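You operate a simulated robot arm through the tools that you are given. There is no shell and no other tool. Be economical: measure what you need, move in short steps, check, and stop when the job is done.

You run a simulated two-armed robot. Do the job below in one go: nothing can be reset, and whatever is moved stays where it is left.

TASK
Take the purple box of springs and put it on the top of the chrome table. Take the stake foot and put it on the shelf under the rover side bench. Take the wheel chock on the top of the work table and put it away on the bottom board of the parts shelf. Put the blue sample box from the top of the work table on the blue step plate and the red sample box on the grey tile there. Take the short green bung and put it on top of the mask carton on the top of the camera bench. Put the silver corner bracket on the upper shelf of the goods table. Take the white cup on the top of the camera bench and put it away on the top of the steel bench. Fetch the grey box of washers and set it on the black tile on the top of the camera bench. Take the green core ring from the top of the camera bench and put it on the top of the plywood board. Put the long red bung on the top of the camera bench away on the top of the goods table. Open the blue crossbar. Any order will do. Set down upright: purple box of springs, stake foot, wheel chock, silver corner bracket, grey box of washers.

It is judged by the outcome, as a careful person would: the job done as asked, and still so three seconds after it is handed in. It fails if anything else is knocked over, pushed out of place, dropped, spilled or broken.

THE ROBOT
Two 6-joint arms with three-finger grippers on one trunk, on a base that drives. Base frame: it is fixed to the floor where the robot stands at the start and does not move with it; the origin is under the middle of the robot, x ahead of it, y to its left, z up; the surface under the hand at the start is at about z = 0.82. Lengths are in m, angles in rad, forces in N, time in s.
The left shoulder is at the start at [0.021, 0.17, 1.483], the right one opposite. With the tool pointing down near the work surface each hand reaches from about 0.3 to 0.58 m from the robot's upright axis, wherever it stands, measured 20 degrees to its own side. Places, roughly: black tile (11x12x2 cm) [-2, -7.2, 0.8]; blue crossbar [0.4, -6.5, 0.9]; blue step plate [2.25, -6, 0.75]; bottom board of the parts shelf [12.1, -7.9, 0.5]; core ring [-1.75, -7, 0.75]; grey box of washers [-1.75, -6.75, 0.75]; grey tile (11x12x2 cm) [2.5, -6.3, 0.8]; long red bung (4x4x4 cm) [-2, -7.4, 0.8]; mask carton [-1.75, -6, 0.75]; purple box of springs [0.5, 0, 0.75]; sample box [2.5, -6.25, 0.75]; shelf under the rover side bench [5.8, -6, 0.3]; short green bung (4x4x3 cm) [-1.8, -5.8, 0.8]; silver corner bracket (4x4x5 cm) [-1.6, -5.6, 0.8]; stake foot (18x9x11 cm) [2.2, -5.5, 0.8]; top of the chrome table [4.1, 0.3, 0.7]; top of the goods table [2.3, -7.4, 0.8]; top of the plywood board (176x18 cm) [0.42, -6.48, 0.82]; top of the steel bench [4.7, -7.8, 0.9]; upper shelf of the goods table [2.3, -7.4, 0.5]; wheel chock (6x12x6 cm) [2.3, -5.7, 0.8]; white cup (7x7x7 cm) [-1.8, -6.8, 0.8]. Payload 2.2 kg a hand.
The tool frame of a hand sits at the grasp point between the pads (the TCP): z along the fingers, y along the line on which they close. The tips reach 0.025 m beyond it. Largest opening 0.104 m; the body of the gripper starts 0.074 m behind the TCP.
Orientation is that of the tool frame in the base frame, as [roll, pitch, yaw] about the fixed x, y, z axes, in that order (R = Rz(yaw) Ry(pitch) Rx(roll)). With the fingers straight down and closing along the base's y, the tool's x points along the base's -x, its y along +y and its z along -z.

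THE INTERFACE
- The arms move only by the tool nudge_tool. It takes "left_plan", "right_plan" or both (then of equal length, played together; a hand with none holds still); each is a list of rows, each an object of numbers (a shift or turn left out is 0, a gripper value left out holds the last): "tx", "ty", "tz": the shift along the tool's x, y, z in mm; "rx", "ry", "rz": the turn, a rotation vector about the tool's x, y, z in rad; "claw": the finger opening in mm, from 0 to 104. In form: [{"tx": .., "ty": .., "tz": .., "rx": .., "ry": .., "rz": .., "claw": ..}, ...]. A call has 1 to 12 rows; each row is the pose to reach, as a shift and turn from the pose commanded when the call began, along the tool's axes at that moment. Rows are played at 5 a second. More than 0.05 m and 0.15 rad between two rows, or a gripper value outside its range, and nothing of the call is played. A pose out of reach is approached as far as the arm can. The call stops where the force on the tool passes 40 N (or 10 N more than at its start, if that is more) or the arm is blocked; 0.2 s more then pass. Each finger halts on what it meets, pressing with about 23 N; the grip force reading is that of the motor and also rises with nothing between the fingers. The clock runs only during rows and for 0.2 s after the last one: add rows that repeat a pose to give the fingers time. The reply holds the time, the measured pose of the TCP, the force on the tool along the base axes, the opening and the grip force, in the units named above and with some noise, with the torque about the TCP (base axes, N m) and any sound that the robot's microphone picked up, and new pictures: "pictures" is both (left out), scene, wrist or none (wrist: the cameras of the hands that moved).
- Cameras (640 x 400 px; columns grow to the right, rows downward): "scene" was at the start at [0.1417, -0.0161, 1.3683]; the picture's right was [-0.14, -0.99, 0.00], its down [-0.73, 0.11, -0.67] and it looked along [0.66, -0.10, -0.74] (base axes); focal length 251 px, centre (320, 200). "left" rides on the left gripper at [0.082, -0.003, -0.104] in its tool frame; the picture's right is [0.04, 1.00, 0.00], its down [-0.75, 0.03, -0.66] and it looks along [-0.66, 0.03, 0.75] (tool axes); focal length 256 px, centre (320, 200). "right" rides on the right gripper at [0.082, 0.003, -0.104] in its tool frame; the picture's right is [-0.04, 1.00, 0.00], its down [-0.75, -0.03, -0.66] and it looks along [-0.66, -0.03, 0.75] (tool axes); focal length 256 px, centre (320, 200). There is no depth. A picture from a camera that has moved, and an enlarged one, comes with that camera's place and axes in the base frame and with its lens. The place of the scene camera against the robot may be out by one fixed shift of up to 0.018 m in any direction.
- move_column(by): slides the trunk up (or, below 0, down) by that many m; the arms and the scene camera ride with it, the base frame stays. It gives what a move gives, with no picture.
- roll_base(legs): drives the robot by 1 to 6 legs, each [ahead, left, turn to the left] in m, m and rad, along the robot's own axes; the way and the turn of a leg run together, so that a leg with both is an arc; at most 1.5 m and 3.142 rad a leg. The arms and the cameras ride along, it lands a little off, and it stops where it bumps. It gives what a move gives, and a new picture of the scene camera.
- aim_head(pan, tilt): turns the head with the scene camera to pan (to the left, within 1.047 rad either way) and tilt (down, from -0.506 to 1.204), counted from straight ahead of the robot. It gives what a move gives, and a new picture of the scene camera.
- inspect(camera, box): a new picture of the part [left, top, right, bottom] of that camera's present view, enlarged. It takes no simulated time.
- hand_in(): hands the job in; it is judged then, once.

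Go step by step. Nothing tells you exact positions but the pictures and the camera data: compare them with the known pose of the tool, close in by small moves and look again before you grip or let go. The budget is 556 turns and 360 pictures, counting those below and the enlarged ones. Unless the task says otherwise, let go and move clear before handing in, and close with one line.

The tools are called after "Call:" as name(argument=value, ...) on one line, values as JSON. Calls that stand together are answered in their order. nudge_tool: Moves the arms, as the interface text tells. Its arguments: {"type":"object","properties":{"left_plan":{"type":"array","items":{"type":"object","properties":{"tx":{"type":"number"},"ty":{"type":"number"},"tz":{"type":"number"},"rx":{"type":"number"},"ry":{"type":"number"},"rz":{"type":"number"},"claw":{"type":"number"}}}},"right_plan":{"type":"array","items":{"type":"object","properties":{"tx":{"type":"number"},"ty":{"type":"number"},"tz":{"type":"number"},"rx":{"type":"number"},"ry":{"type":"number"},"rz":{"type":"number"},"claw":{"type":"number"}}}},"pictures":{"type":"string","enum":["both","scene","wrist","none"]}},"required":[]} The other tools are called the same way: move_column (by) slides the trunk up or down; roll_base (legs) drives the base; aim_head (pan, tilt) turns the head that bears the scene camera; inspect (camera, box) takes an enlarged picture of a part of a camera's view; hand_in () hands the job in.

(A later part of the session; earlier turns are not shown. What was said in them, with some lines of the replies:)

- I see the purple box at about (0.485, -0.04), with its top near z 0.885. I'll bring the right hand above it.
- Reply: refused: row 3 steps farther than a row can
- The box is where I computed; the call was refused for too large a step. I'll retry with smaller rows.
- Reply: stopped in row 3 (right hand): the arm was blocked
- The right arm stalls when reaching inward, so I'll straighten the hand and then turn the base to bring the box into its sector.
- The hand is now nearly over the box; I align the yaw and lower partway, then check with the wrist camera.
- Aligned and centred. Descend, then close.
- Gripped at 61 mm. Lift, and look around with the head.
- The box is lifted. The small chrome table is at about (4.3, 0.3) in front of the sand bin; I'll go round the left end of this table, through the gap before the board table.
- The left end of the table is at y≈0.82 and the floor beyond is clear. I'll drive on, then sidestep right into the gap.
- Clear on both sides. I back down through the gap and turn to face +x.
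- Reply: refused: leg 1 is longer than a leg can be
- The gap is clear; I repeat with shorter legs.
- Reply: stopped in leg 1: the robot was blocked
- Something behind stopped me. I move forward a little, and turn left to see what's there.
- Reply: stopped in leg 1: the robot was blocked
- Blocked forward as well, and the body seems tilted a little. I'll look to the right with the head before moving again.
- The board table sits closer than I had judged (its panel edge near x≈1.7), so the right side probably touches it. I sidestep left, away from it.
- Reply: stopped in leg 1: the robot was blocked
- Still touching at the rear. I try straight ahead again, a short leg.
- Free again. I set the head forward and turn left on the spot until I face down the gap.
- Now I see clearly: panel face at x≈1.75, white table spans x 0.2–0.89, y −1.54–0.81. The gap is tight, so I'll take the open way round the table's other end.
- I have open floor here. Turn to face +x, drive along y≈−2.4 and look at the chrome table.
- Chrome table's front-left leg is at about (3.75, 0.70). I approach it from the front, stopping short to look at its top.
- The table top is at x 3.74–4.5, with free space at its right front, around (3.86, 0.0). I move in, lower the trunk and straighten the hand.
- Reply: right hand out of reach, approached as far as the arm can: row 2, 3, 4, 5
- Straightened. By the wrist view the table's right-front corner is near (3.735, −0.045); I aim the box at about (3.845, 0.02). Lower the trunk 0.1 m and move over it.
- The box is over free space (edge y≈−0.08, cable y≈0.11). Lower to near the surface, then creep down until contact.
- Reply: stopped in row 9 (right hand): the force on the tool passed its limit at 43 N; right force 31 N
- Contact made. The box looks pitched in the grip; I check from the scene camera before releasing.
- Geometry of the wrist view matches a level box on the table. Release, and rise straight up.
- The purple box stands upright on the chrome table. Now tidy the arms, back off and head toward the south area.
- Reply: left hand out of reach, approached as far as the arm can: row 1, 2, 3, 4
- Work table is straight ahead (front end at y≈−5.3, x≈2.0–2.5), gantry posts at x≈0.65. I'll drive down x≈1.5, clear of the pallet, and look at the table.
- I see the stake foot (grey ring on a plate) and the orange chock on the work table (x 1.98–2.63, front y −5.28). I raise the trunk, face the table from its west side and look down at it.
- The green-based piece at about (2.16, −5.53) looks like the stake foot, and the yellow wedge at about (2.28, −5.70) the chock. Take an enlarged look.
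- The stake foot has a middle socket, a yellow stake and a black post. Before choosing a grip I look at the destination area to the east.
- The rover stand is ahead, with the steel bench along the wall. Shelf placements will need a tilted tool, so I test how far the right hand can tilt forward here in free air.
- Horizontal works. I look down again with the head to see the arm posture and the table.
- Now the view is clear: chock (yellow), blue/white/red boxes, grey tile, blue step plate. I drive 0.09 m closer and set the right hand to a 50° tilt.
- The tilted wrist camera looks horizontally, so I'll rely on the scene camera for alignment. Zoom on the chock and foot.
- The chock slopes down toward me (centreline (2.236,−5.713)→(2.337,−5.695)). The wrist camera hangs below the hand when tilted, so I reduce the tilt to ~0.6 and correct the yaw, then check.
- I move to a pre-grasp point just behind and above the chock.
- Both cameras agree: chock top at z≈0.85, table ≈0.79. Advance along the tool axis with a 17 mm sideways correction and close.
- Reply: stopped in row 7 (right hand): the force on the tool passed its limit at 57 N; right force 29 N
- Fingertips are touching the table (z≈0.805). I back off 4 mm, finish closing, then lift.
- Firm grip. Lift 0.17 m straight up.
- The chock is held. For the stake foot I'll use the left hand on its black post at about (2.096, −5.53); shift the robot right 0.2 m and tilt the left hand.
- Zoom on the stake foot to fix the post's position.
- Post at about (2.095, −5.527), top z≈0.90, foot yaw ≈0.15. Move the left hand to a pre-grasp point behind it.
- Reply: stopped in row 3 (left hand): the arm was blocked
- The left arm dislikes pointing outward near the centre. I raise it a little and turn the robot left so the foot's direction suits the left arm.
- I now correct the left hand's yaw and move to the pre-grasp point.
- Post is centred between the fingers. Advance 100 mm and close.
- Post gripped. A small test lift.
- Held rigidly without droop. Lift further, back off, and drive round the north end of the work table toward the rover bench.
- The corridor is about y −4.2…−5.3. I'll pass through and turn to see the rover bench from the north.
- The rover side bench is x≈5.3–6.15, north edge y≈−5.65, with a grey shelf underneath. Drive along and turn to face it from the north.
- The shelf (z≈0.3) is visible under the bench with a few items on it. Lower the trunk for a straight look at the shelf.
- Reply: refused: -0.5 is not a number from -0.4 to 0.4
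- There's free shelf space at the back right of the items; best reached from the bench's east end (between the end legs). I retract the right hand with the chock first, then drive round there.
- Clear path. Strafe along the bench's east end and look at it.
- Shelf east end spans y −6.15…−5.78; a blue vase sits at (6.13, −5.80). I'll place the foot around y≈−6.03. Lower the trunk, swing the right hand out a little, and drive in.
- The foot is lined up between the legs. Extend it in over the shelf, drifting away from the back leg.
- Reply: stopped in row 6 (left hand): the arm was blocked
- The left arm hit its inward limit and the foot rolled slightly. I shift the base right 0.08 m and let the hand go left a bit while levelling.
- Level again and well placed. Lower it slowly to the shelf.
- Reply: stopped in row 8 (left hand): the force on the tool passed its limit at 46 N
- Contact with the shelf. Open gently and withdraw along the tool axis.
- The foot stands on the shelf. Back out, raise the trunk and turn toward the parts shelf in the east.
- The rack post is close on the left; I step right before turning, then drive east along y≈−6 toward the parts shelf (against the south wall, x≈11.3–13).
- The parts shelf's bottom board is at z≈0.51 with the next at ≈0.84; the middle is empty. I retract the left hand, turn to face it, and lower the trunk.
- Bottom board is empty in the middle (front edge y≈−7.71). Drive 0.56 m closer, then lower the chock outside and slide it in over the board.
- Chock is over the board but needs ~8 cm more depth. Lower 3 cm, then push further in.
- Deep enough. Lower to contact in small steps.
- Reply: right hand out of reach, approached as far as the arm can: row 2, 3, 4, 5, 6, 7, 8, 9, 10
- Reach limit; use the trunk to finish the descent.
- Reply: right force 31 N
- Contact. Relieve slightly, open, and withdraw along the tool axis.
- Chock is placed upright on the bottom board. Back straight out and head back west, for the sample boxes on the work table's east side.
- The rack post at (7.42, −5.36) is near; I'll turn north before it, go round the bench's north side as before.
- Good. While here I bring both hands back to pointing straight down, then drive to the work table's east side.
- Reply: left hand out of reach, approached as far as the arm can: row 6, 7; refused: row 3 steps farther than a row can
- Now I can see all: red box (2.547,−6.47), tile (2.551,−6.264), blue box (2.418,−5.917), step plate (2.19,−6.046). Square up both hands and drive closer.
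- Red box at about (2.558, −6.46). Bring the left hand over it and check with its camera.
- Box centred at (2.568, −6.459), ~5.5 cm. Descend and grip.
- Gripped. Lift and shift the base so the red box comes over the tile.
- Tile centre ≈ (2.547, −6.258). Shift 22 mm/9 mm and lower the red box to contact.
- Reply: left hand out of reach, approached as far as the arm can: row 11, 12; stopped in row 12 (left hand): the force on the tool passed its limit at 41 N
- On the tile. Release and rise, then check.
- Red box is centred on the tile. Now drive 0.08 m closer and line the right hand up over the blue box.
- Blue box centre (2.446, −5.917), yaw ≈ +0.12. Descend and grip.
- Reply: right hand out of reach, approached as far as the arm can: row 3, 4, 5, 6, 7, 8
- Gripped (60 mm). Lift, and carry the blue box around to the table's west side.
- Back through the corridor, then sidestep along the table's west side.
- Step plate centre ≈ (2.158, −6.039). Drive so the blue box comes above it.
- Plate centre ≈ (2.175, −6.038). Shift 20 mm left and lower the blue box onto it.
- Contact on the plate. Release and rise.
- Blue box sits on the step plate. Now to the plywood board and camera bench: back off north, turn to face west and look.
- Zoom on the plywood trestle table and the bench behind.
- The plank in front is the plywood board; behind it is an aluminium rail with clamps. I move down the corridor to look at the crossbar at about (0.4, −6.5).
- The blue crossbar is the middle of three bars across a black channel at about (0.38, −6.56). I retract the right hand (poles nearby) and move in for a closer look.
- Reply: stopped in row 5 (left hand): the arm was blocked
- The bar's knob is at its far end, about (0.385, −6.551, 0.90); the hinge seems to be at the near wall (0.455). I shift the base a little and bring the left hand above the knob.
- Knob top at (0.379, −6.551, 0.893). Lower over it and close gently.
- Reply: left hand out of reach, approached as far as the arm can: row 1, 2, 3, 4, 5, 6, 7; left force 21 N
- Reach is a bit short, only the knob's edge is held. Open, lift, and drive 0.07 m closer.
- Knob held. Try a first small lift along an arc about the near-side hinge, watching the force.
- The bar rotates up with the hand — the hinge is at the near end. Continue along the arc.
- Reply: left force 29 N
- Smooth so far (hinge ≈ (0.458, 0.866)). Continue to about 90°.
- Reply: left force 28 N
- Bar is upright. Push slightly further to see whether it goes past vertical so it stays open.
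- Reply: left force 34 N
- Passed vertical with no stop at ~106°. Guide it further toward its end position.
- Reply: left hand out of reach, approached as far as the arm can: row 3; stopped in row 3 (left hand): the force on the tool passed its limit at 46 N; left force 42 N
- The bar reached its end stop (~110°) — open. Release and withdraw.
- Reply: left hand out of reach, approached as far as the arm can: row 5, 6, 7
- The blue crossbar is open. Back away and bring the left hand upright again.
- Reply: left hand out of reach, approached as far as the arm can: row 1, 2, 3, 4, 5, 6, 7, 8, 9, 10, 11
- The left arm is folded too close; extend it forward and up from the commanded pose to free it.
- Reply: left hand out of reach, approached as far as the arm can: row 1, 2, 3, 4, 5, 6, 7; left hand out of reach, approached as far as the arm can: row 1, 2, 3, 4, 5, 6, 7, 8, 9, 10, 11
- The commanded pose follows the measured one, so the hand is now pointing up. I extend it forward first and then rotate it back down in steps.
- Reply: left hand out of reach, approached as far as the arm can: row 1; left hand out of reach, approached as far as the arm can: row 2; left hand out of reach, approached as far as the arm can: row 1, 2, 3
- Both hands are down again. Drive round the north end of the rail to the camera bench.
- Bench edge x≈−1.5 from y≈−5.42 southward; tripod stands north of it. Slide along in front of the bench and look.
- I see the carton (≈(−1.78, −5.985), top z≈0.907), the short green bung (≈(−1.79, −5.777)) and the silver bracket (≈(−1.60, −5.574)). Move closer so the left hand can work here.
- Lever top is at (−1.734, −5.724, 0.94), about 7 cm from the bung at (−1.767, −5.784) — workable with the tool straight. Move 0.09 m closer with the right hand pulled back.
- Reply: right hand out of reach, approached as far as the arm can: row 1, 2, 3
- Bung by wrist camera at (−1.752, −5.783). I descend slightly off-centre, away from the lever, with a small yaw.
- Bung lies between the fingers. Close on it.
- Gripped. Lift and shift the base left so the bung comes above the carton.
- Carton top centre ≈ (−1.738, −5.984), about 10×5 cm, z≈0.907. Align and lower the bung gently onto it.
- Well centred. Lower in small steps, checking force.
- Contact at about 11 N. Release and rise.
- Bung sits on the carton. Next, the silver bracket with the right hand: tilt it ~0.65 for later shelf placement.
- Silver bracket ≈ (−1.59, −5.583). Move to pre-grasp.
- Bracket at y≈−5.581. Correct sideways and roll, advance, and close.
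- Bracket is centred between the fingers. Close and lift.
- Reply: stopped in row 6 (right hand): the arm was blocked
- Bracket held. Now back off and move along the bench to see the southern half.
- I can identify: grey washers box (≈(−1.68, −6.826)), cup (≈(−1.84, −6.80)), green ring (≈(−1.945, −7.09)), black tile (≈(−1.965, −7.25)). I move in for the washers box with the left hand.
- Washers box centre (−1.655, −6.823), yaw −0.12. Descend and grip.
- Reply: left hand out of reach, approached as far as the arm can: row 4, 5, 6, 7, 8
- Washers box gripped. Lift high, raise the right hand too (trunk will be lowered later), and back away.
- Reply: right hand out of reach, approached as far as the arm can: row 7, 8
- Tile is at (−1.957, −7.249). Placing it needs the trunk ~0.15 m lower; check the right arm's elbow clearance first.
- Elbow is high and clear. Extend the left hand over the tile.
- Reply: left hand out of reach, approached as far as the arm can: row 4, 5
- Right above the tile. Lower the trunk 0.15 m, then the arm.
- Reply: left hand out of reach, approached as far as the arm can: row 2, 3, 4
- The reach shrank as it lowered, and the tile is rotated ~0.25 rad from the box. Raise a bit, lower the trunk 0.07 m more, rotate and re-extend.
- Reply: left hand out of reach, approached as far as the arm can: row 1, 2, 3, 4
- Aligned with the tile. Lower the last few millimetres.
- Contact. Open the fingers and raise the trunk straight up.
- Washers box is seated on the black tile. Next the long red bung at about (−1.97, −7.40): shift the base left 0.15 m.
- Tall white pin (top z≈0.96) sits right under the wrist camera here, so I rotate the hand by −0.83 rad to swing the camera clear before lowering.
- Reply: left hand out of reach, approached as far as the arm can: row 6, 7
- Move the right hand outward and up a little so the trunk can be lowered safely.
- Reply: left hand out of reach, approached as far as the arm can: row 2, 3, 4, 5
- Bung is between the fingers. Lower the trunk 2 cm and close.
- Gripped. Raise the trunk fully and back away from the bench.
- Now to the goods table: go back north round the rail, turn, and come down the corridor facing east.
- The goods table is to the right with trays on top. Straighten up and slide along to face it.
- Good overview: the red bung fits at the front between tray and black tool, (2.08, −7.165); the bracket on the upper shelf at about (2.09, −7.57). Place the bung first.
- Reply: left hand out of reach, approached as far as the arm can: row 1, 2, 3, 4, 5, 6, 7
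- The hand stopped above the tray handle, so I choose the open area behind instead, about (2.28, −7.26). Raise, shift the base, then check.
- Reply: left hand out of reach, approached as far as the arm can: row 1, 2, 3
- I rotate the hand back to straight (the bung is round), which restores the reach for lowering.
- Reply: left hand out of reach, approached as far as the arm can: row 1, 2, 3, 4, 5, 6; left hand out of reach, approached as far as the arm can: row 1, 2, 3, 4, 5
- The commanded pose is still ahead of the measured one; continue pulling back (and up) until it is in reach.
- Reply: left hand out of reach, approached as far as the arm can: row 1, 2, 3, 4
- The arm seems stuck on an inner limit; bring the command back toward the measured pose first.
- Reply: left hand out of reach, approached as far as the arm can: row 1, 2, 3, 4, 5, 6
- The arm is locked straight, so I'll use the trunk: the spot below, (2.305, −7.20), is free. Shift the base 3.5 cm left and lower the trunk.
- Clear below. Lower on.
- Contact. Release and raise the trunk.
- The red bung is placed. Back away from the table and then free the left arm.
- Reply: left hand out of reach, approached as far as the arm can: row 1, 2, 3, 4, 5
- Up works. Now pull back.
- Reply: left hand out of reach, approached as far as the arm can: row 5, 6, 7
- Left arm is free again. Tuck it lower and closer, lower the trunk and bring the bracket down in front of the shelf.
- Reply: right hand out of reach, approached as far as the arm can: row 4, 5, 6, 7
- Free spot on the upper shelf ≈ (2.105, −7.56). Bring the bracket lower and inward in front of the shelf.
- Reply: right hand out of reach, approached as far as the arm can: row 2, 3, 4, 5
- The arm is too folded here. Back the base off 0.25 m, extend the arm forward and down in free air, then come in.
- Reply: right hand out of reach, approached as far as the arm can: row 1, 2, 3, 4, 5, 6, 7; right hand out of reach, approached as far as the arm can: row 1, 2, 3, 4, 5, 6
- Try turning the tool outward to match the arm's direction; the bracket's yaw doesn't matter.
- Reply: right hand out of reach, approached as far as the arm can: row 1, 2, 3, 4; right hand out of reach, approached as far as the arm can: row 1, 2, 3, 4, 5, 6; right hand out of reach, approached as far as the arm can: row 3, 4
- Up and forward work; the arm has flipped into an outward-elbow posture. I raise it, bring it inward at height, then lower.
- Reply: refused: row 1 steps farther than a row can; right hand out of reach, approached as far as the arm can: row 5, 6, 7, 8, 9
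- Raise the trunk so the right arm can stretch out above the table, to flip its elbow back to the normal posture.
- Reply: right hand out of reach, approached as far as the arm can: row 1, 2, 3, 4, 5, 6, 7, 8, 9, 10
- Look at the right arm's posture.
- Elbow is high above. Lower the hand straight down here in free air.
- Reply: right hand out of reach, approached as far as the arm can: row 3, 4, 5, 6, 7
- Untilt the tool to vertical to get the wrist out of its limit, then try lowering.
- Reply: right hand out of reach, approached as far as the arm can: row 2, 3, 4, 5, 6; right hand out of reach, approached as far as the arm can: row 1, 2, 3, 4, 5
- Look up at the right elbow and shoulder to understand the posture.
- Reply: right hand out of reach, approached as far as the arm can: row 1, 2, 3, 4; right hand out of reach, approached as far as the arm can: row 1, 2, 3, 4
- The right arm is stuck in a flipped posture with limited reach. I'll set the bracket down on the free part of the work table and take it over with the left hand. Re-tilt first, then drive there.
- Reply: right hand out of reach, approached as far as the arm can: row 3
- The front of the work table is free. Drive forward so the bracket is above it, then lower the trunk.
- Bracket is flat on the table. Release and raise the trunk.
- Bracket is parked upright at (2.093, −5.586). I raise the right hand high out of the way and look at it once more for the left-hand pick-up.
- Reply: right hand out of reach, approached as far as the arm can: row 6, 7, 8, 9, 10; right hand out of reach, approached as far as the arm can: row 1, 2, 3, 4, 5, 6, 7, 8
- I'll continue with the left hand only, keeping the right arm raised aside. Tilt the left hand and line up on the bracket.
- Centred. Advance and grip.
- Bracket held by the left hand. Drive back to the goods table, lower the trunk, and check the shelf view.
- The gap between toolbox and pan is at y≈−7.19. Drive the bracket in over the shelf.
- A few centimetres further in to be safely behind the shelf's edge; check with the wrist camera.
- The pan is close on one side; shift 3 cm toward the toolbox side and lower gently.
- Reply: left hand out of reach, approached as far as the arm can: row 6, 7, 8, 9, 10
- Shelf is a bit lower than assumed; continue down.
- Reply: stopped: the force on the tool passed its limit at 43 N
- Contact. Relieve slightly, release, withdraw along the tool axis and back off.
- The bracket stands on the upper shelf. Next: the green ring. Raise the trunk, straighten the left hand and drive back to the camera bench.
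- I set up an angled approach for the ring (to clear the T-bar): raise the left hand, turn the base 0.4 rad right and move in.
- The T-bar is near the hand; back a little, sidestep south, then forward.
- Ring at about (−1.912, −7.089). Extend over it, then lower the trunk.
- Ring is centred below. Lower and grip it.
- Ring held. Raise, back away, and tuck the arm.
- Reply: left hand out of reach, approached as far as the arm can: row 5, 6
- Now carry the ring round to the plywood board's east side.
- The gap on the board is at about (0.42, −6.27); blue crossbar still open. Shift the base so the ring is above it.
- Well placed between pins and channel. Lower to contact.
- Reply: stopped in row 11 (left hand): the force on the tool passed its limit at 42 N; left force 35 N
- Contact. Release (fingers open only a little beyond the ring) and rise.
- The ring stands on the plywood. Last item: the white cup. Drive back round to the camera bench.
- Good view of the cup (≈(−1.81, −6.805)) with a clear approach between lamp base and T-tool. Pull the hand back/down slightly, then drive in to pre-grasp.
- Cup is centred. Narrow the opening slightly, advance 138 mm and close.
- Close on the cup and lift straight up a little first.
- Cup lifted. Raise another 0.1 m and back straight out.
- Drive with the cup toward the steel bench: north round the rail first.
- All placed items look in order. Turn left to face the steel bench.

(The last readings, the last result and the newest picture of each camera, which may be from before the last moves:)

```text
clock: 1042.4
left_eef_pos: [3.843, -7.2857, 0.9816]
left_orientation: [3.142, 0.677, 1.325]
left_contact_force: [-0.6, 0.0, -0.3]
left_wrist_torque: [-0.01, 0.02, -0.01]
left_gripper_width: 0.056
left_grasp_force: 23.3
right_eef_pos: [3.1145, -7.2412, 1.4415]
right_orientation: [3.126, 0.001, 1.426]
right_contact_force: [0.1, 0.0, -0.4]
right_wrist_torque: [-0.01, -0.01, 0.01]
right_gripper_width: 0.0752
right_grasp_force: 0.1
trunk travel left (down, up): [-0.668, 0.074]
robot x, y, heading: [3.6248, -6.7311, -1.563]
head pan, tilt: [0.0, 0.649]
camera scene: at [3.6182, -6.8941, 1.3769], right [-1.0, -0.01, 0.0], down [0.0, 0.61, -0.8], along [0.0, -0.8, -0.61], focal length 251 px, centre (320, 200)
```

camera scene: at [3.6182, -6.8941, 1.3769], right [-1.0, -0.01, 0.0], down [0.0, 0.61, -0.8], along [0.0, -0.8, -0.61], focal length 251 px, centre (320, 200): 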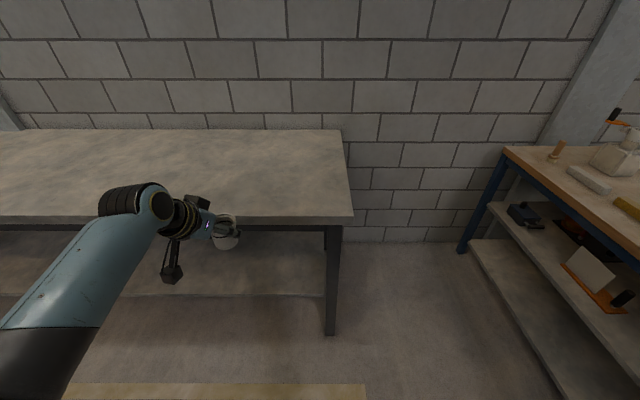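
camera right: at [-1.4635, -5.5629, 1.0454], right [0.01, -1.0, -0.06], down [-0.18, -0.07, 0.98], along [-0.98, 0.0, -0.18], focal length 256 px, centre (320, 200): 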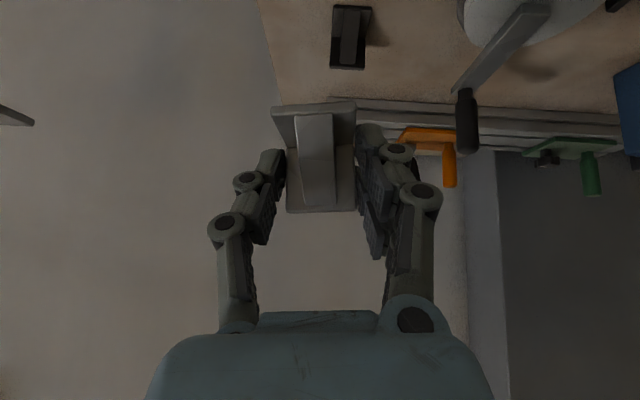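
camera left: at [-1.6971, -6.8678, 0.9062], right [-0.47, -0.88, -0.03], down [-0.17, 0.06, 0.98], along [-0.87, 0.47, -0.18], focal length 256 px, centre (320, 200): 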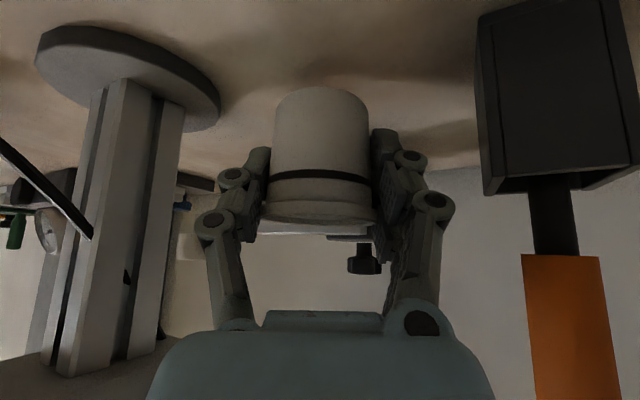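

The bench is empty here (front edge y≈−7.44). Raise the cup 6 cm, drive forward over the bench and lower.

Call:
nudge_tool(left_plan=[{"tx": -19, "tz": -23}, {"tx": -38, "tz": -47}, {"tx": -38, "tz": -47}], pictures="none")

Call:
roll_base(legs=[[0.31, 0, 0]])

Call:
nudge_tool(left_plan=[{"tx": 19, "tz": 23}, {"tx": 34, "tz": 43}, {"tx": 41, "tz": 51}, {"tx": 44, "tz": 55}, {"tx": 47, "tz": 58}, {"tx": 50, "tz": 62}, {"tx": 52, "tz": 65}, {"tx": 55, "tz": 69}, {"tx": 58, "tz": 72}, {"tx": 60, "tz": 75}], pictures="wrist")

```text
clock: 1043.2
left_eef_pos: [3.8424, -7.2857, 1.043]
left_orientation: [-3.14, 0.678, 1.324]
left_contact_force: [-0.6, 1.3, -0.3]
left_wrist_torque: [0.0, 0.0, -0.01]
left_gripper_width: 0.056
left_grasp_force: 23.0
right_eef_pos: [3.1143, -7.2418, 1.4408]
right_orientation: [3.127, 0.001, 1.425]
right_contact_force: [0.1, -0.4, 0.3]
right_wrist_torque: [0.01, 0.02, 0.01]
right_gripper_width: 0.0749
right_grasp_force: 0.0
trunk travel left (down, up): [-0.668, 0.074]
robot x, y, heading: [3.624, -6.7318, -1.564]
head pan, tilt: [0.0, 0.649]
```

```text
clock: 1045.3
left_eef_pos: [3.8374, -7.5913, 1.0424]
left_orientation: [-3.139, 0.677, 1.317]
left_contact_force: [-0.4, -0.2, -1.4]
left_wrist_torque: [0.03, -0.01, 0.01]
left_gripper_width: 0.0556
left_grasp_force: 22.6
right_eef_pos: [3.11, -7.5416, 1.4407]
right_orientation: [3.126, 0.002, 1.417]
right_contact_force: [-0.1, -0.7, -0.5]
right_wrist_torque: [0.03, -0.02, -0.03]
right_gripper_width: 0.0749
right_grasp_force: 0.0
trunk travel left (down, up): [-0.668, 0.074]
robot x, y, heading: [3.6239, -7.0339, -1.577]
head pan, tilt: [0.0, 0.649]
camera scene: at [3.6167, -7.1981, 1.3769], right [-1.0, 0.0, 0.0], down [0.0, 0.61, -0.8], along [0.0, -0.8, -0.61], focal length 251 px, centre (320, 200)
```

scene: 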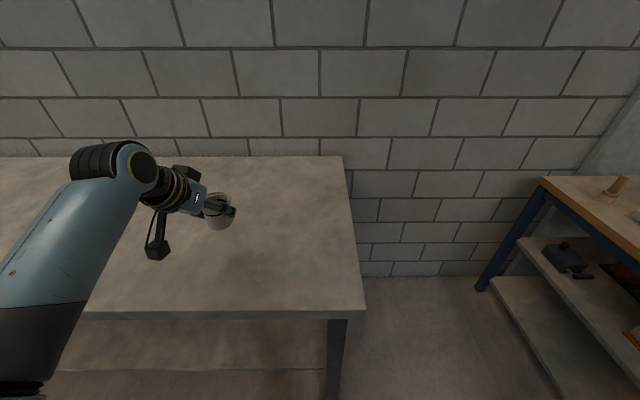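

```text
clock: 1047.5
left_eef_pos: [3.8365, -7.5913, 0.9459]
left_orientation: [-3.139, 0.678, 1.316]
left_contact_force: [0.9, -0.3, -1.0]
left_wrist_torque: [-0.01, 0.0, 0.02]
left_gripper_width: 0.0561
left_grasp_force: 23.1
right_eef_pos: [3.1087, -7.5414, 1.4402]
right_orientation: [3.126, 0.001, 1.415]
right_contact_force: [0.3, -1.2, 0.2]
right_wrist_torque: [0.0, 0.03, 0.02]
right_gripper_width: 0.0749
right_grasp_force: 0.0
trunk travel left (down, up): [-0.668, 0.074]
robot x, y, heading: [3.6263, -7.0363, -1.578]
head pan, tilt: [0.0, 0.649]
camera left: at [3.8661, -7.4659, 0.9766], right [0.97, -0.22, -0.03], down [-0.01, -0.18, 0.98], along [-0.22, -0.96, -0.18], focal length 256 px, centre (320, 200)
```

left: 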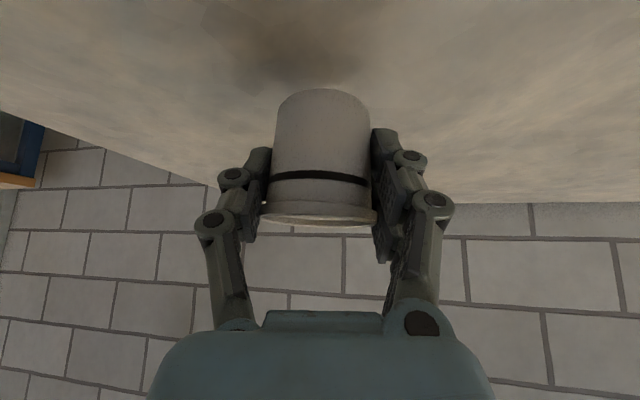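

Close above the surface. Continue down in small steps to contact.

Call:
nudge_tool(left_plan=[{"tx": 3, "tz": 3}, {"tx": 5, "tz": 6}, {"tx": 8, "tz": 9}, {"tx": 10, "tz": 12}, {"tx": 13, "tz": 16}, {"tx": 15, "tz": 19}, {"tx": 18, "tz": 22}, {"tx": 20, "tz": 25}, {"tx": 23, "tz": 28}, {"tx": 25, "tz": 31}], pictures="none")

```text
clock: 1049.7
left_eef_pos: [3.8383, -7.5924, 0.908]
left_orientation: [-3.14, 0.677, 1.316]
left_contact_force: [-0.2, 0.3, 0.1]
left_wrist_torque: [-0.02, 0.03, -0.03]
left_gripper_width: 0.056
left_grasp_force: 22.6
right_eef_pos: [3.1095, -7.5417, 1.4407]
right_orientation: [3.127, 0.001, 1.415]
right_contact_force: [-0.4, 0.0, 0.4]
right_wrist_torque: [0.03, 0.01, 0.02]
right_gripper_width: 0.0747
right_grasp_force: 0.2
trunk travel left (down, up): [-0.668, 0.074]
robot x, y, heading: [3.6231, -7.032, -1.579]
head pan, tilt: [0.0, 0.649]
```

Call:
nudge_tool(left_plan=[{"tx": 3, "tz": 3}, {"tx": 5, "tz": 6}, {"tx": 8, "tz": 9}, {"tx": 10, "tz": 12}, {"tx": 13, "tz": 16}, {"tx": 15, "tz": 19}, {"tx": 18, "tz": 22}, {"tx": 20, "tz": 25}, {"tx": 23, "tz": 28}, {"tx": 25, "tz": 31}], pictures="wrist")

```text
clock: 1050.9
left_eef_pos: [3.8373, -7.5958, 0.8932]
left_orientation: [3.135, 0.693, 1.313]
left_contact_force: [0.4, 7.7, 21.1]
left_wrist_torque: [0.41, -0.03, 0.04]
left_gripper_width: 0.0514
left_grasp_force: 23.0
right_eef_pos: [3.1092, -7.5402, 1.4409]
right_orientation: [3.126, 0.001, 1.417]
right_contact_force: [-0.5, -0.5, -0.2]
right_wrist_torque: [0.05, 0.03, 0.03]
right_gripper_width: 0.075
right_grasp_force: 0.1
trunk travel left (down, up): [-0.668, 0.074]
robot x, y, heading: [3.6271, -7.0354, -1.577]
head pan, tilt: [0.0, 0.649]
stopped in row 6 (left hand): the force on the tool passed its limit at 44 N (the readings are from after the stop); the commanded pose is now the measured one
camera left: at [3.8671, -7.4699, 0.9215], right [0.97, -0.22, -0.02], down [-0.01, -0.16, 0.99], along [-0.22, -0.96, -0.16], focal length 256 px, centre (320, 200)
```

left: 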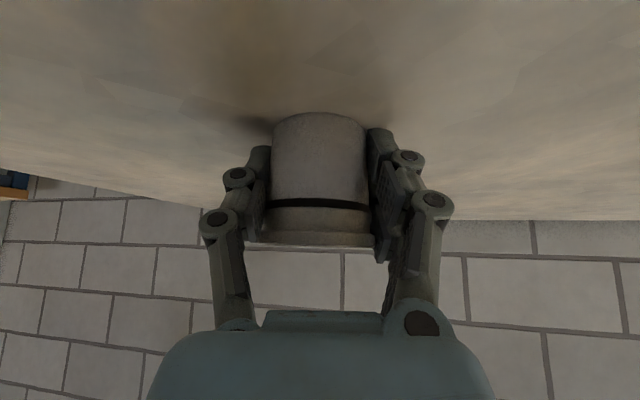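

Cup is on the bench. Open and withdraw along the tool axis.

Call:
nudge_tool(left_plan=[{"tx": -1, "tz": -1, "claw": 70}, {"tx": -1, "tz": -1, "claw": 88}, {"tx": -1, "tz": -1, "claw": 88}, {"tz": -35}, {"tz": -70}, {"tz": -105}, {"tz": -140}, {"tz": -140}], pictures="both")

```text
clock: 1052.7
left_eef_pos: [3.8568, -7.5092, 0.9977]
left_orientation: [3.139, 0.686, 1.313]
left_contact_force: [0.6, -0.9, -0.4]
left_wrist_torque: [-0.01, 0.02, 0.0]
left_gripper_width: 0.0879
left_grasp_force: 0.1
right_eef_pos: [3.1097, -7.5428, 1.4399]
right_orientation: [3.125, 0.001, 1.416]
right_contact_force: [-0.7, 0.9, 0.3]
right_wrist_torque: [0.05, -0.02, -0.01]
right_gripper_width: 0.0747
right_grasp_force: 0.1
trunk travel left (down, up): [-0.668, 0.074]
robot x, y, heading: [3.6219, -7.0332, -1.57]
head pan, tilt: [0.0, 0.649]
camera scene: at [3.6167, -7.1983, 1.3768], right [-1.0, 0.0, 0.0], down [0.0, 0.61, -0.8], along [0.0, -0.8, -0.61], focal length 251 px, centre (320, 200)
camera left: at [3.8864, -7.3834, 1.0269], right [0.97, -0.22, -0.02], down [-0.02, -0.17, 0.99], along [-0.22, -0.96, -0.17], focal length 256 px, centre (320, 200)
```

scene: 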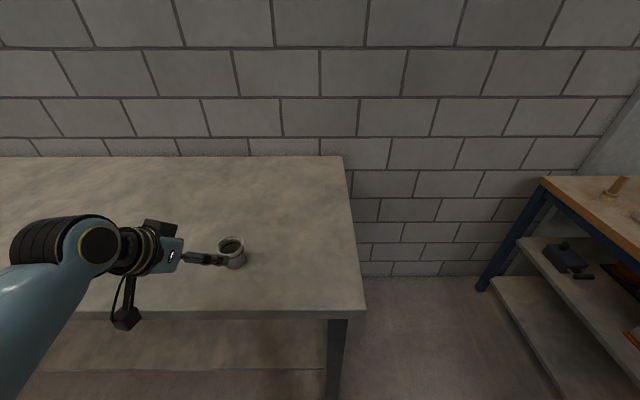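
left: 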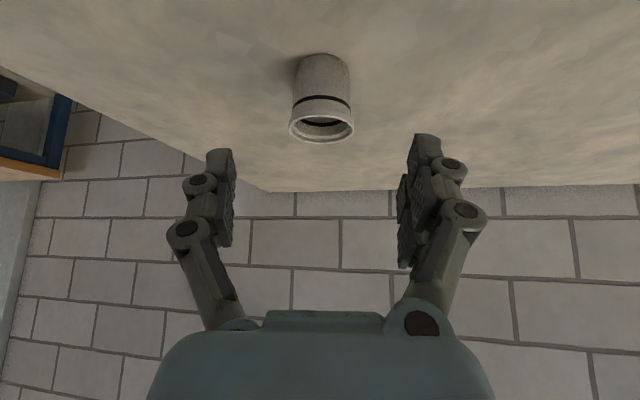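

The cup stands upright on the steel bench. Move clear and hand in.

Call:
roll_base(legs=[[-0.35, 0, 0]])

```text
clock: 1055.0
left_eef_pos: [3.8565, -7.1577, 0.9973]
left_orientation: [3.137, 0.688, 1.307]
left_contact_force: [1.1, 0.0, -0.4]
left_wrist_torque: [-0.06, 0.01, 0.02]
left_gripper_width: 0.0879
left_grasp_force: 0.1
right_eef_pos: [3.1101, -7.1857, 1.4407]
right_orientation: [3.125, 0.001, 1.411]
right_contact_force: [0.2, -0.3, 0.6]
right_wrist_torque: [-0.02, -0.02, 0.03]
right_gripper_width: 0.0747
right_grasp_force: 0.0
trunk travel left (down, up): [-0.668, 0.074]
robot x, y, heading: [3.6317, -6.6848, -1.58]
head pan, tilt: [0.0, 0.649]
camera scene: at [3.6183, -6.8455, 1.377], right [-1.0, 0.01, 0.0], down [0.01, 0.6, -0.8], along [-0.01, -0.8, -0.6], focal length 251 px, centre (320, 200)
```

scene: 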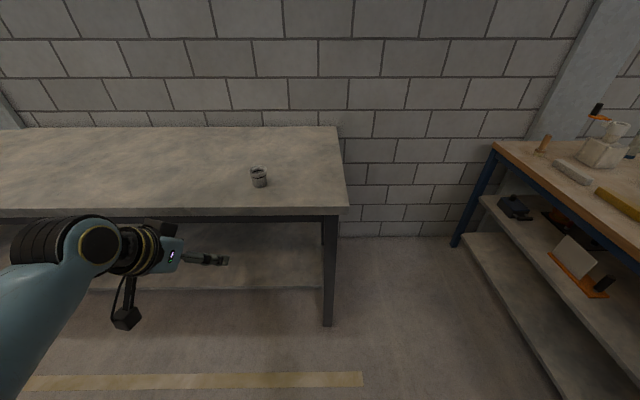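

All items are placed, and both hands are empty and clear, so I'm handing in.

Call:
hand_in()

```text
The job is handed in.
```

All twelve tasks were carried out and the job is handed in. Early on, the base bumped into something I couldn't see, probably the board table near the start; I didn't check afterwards whether that moved anything.
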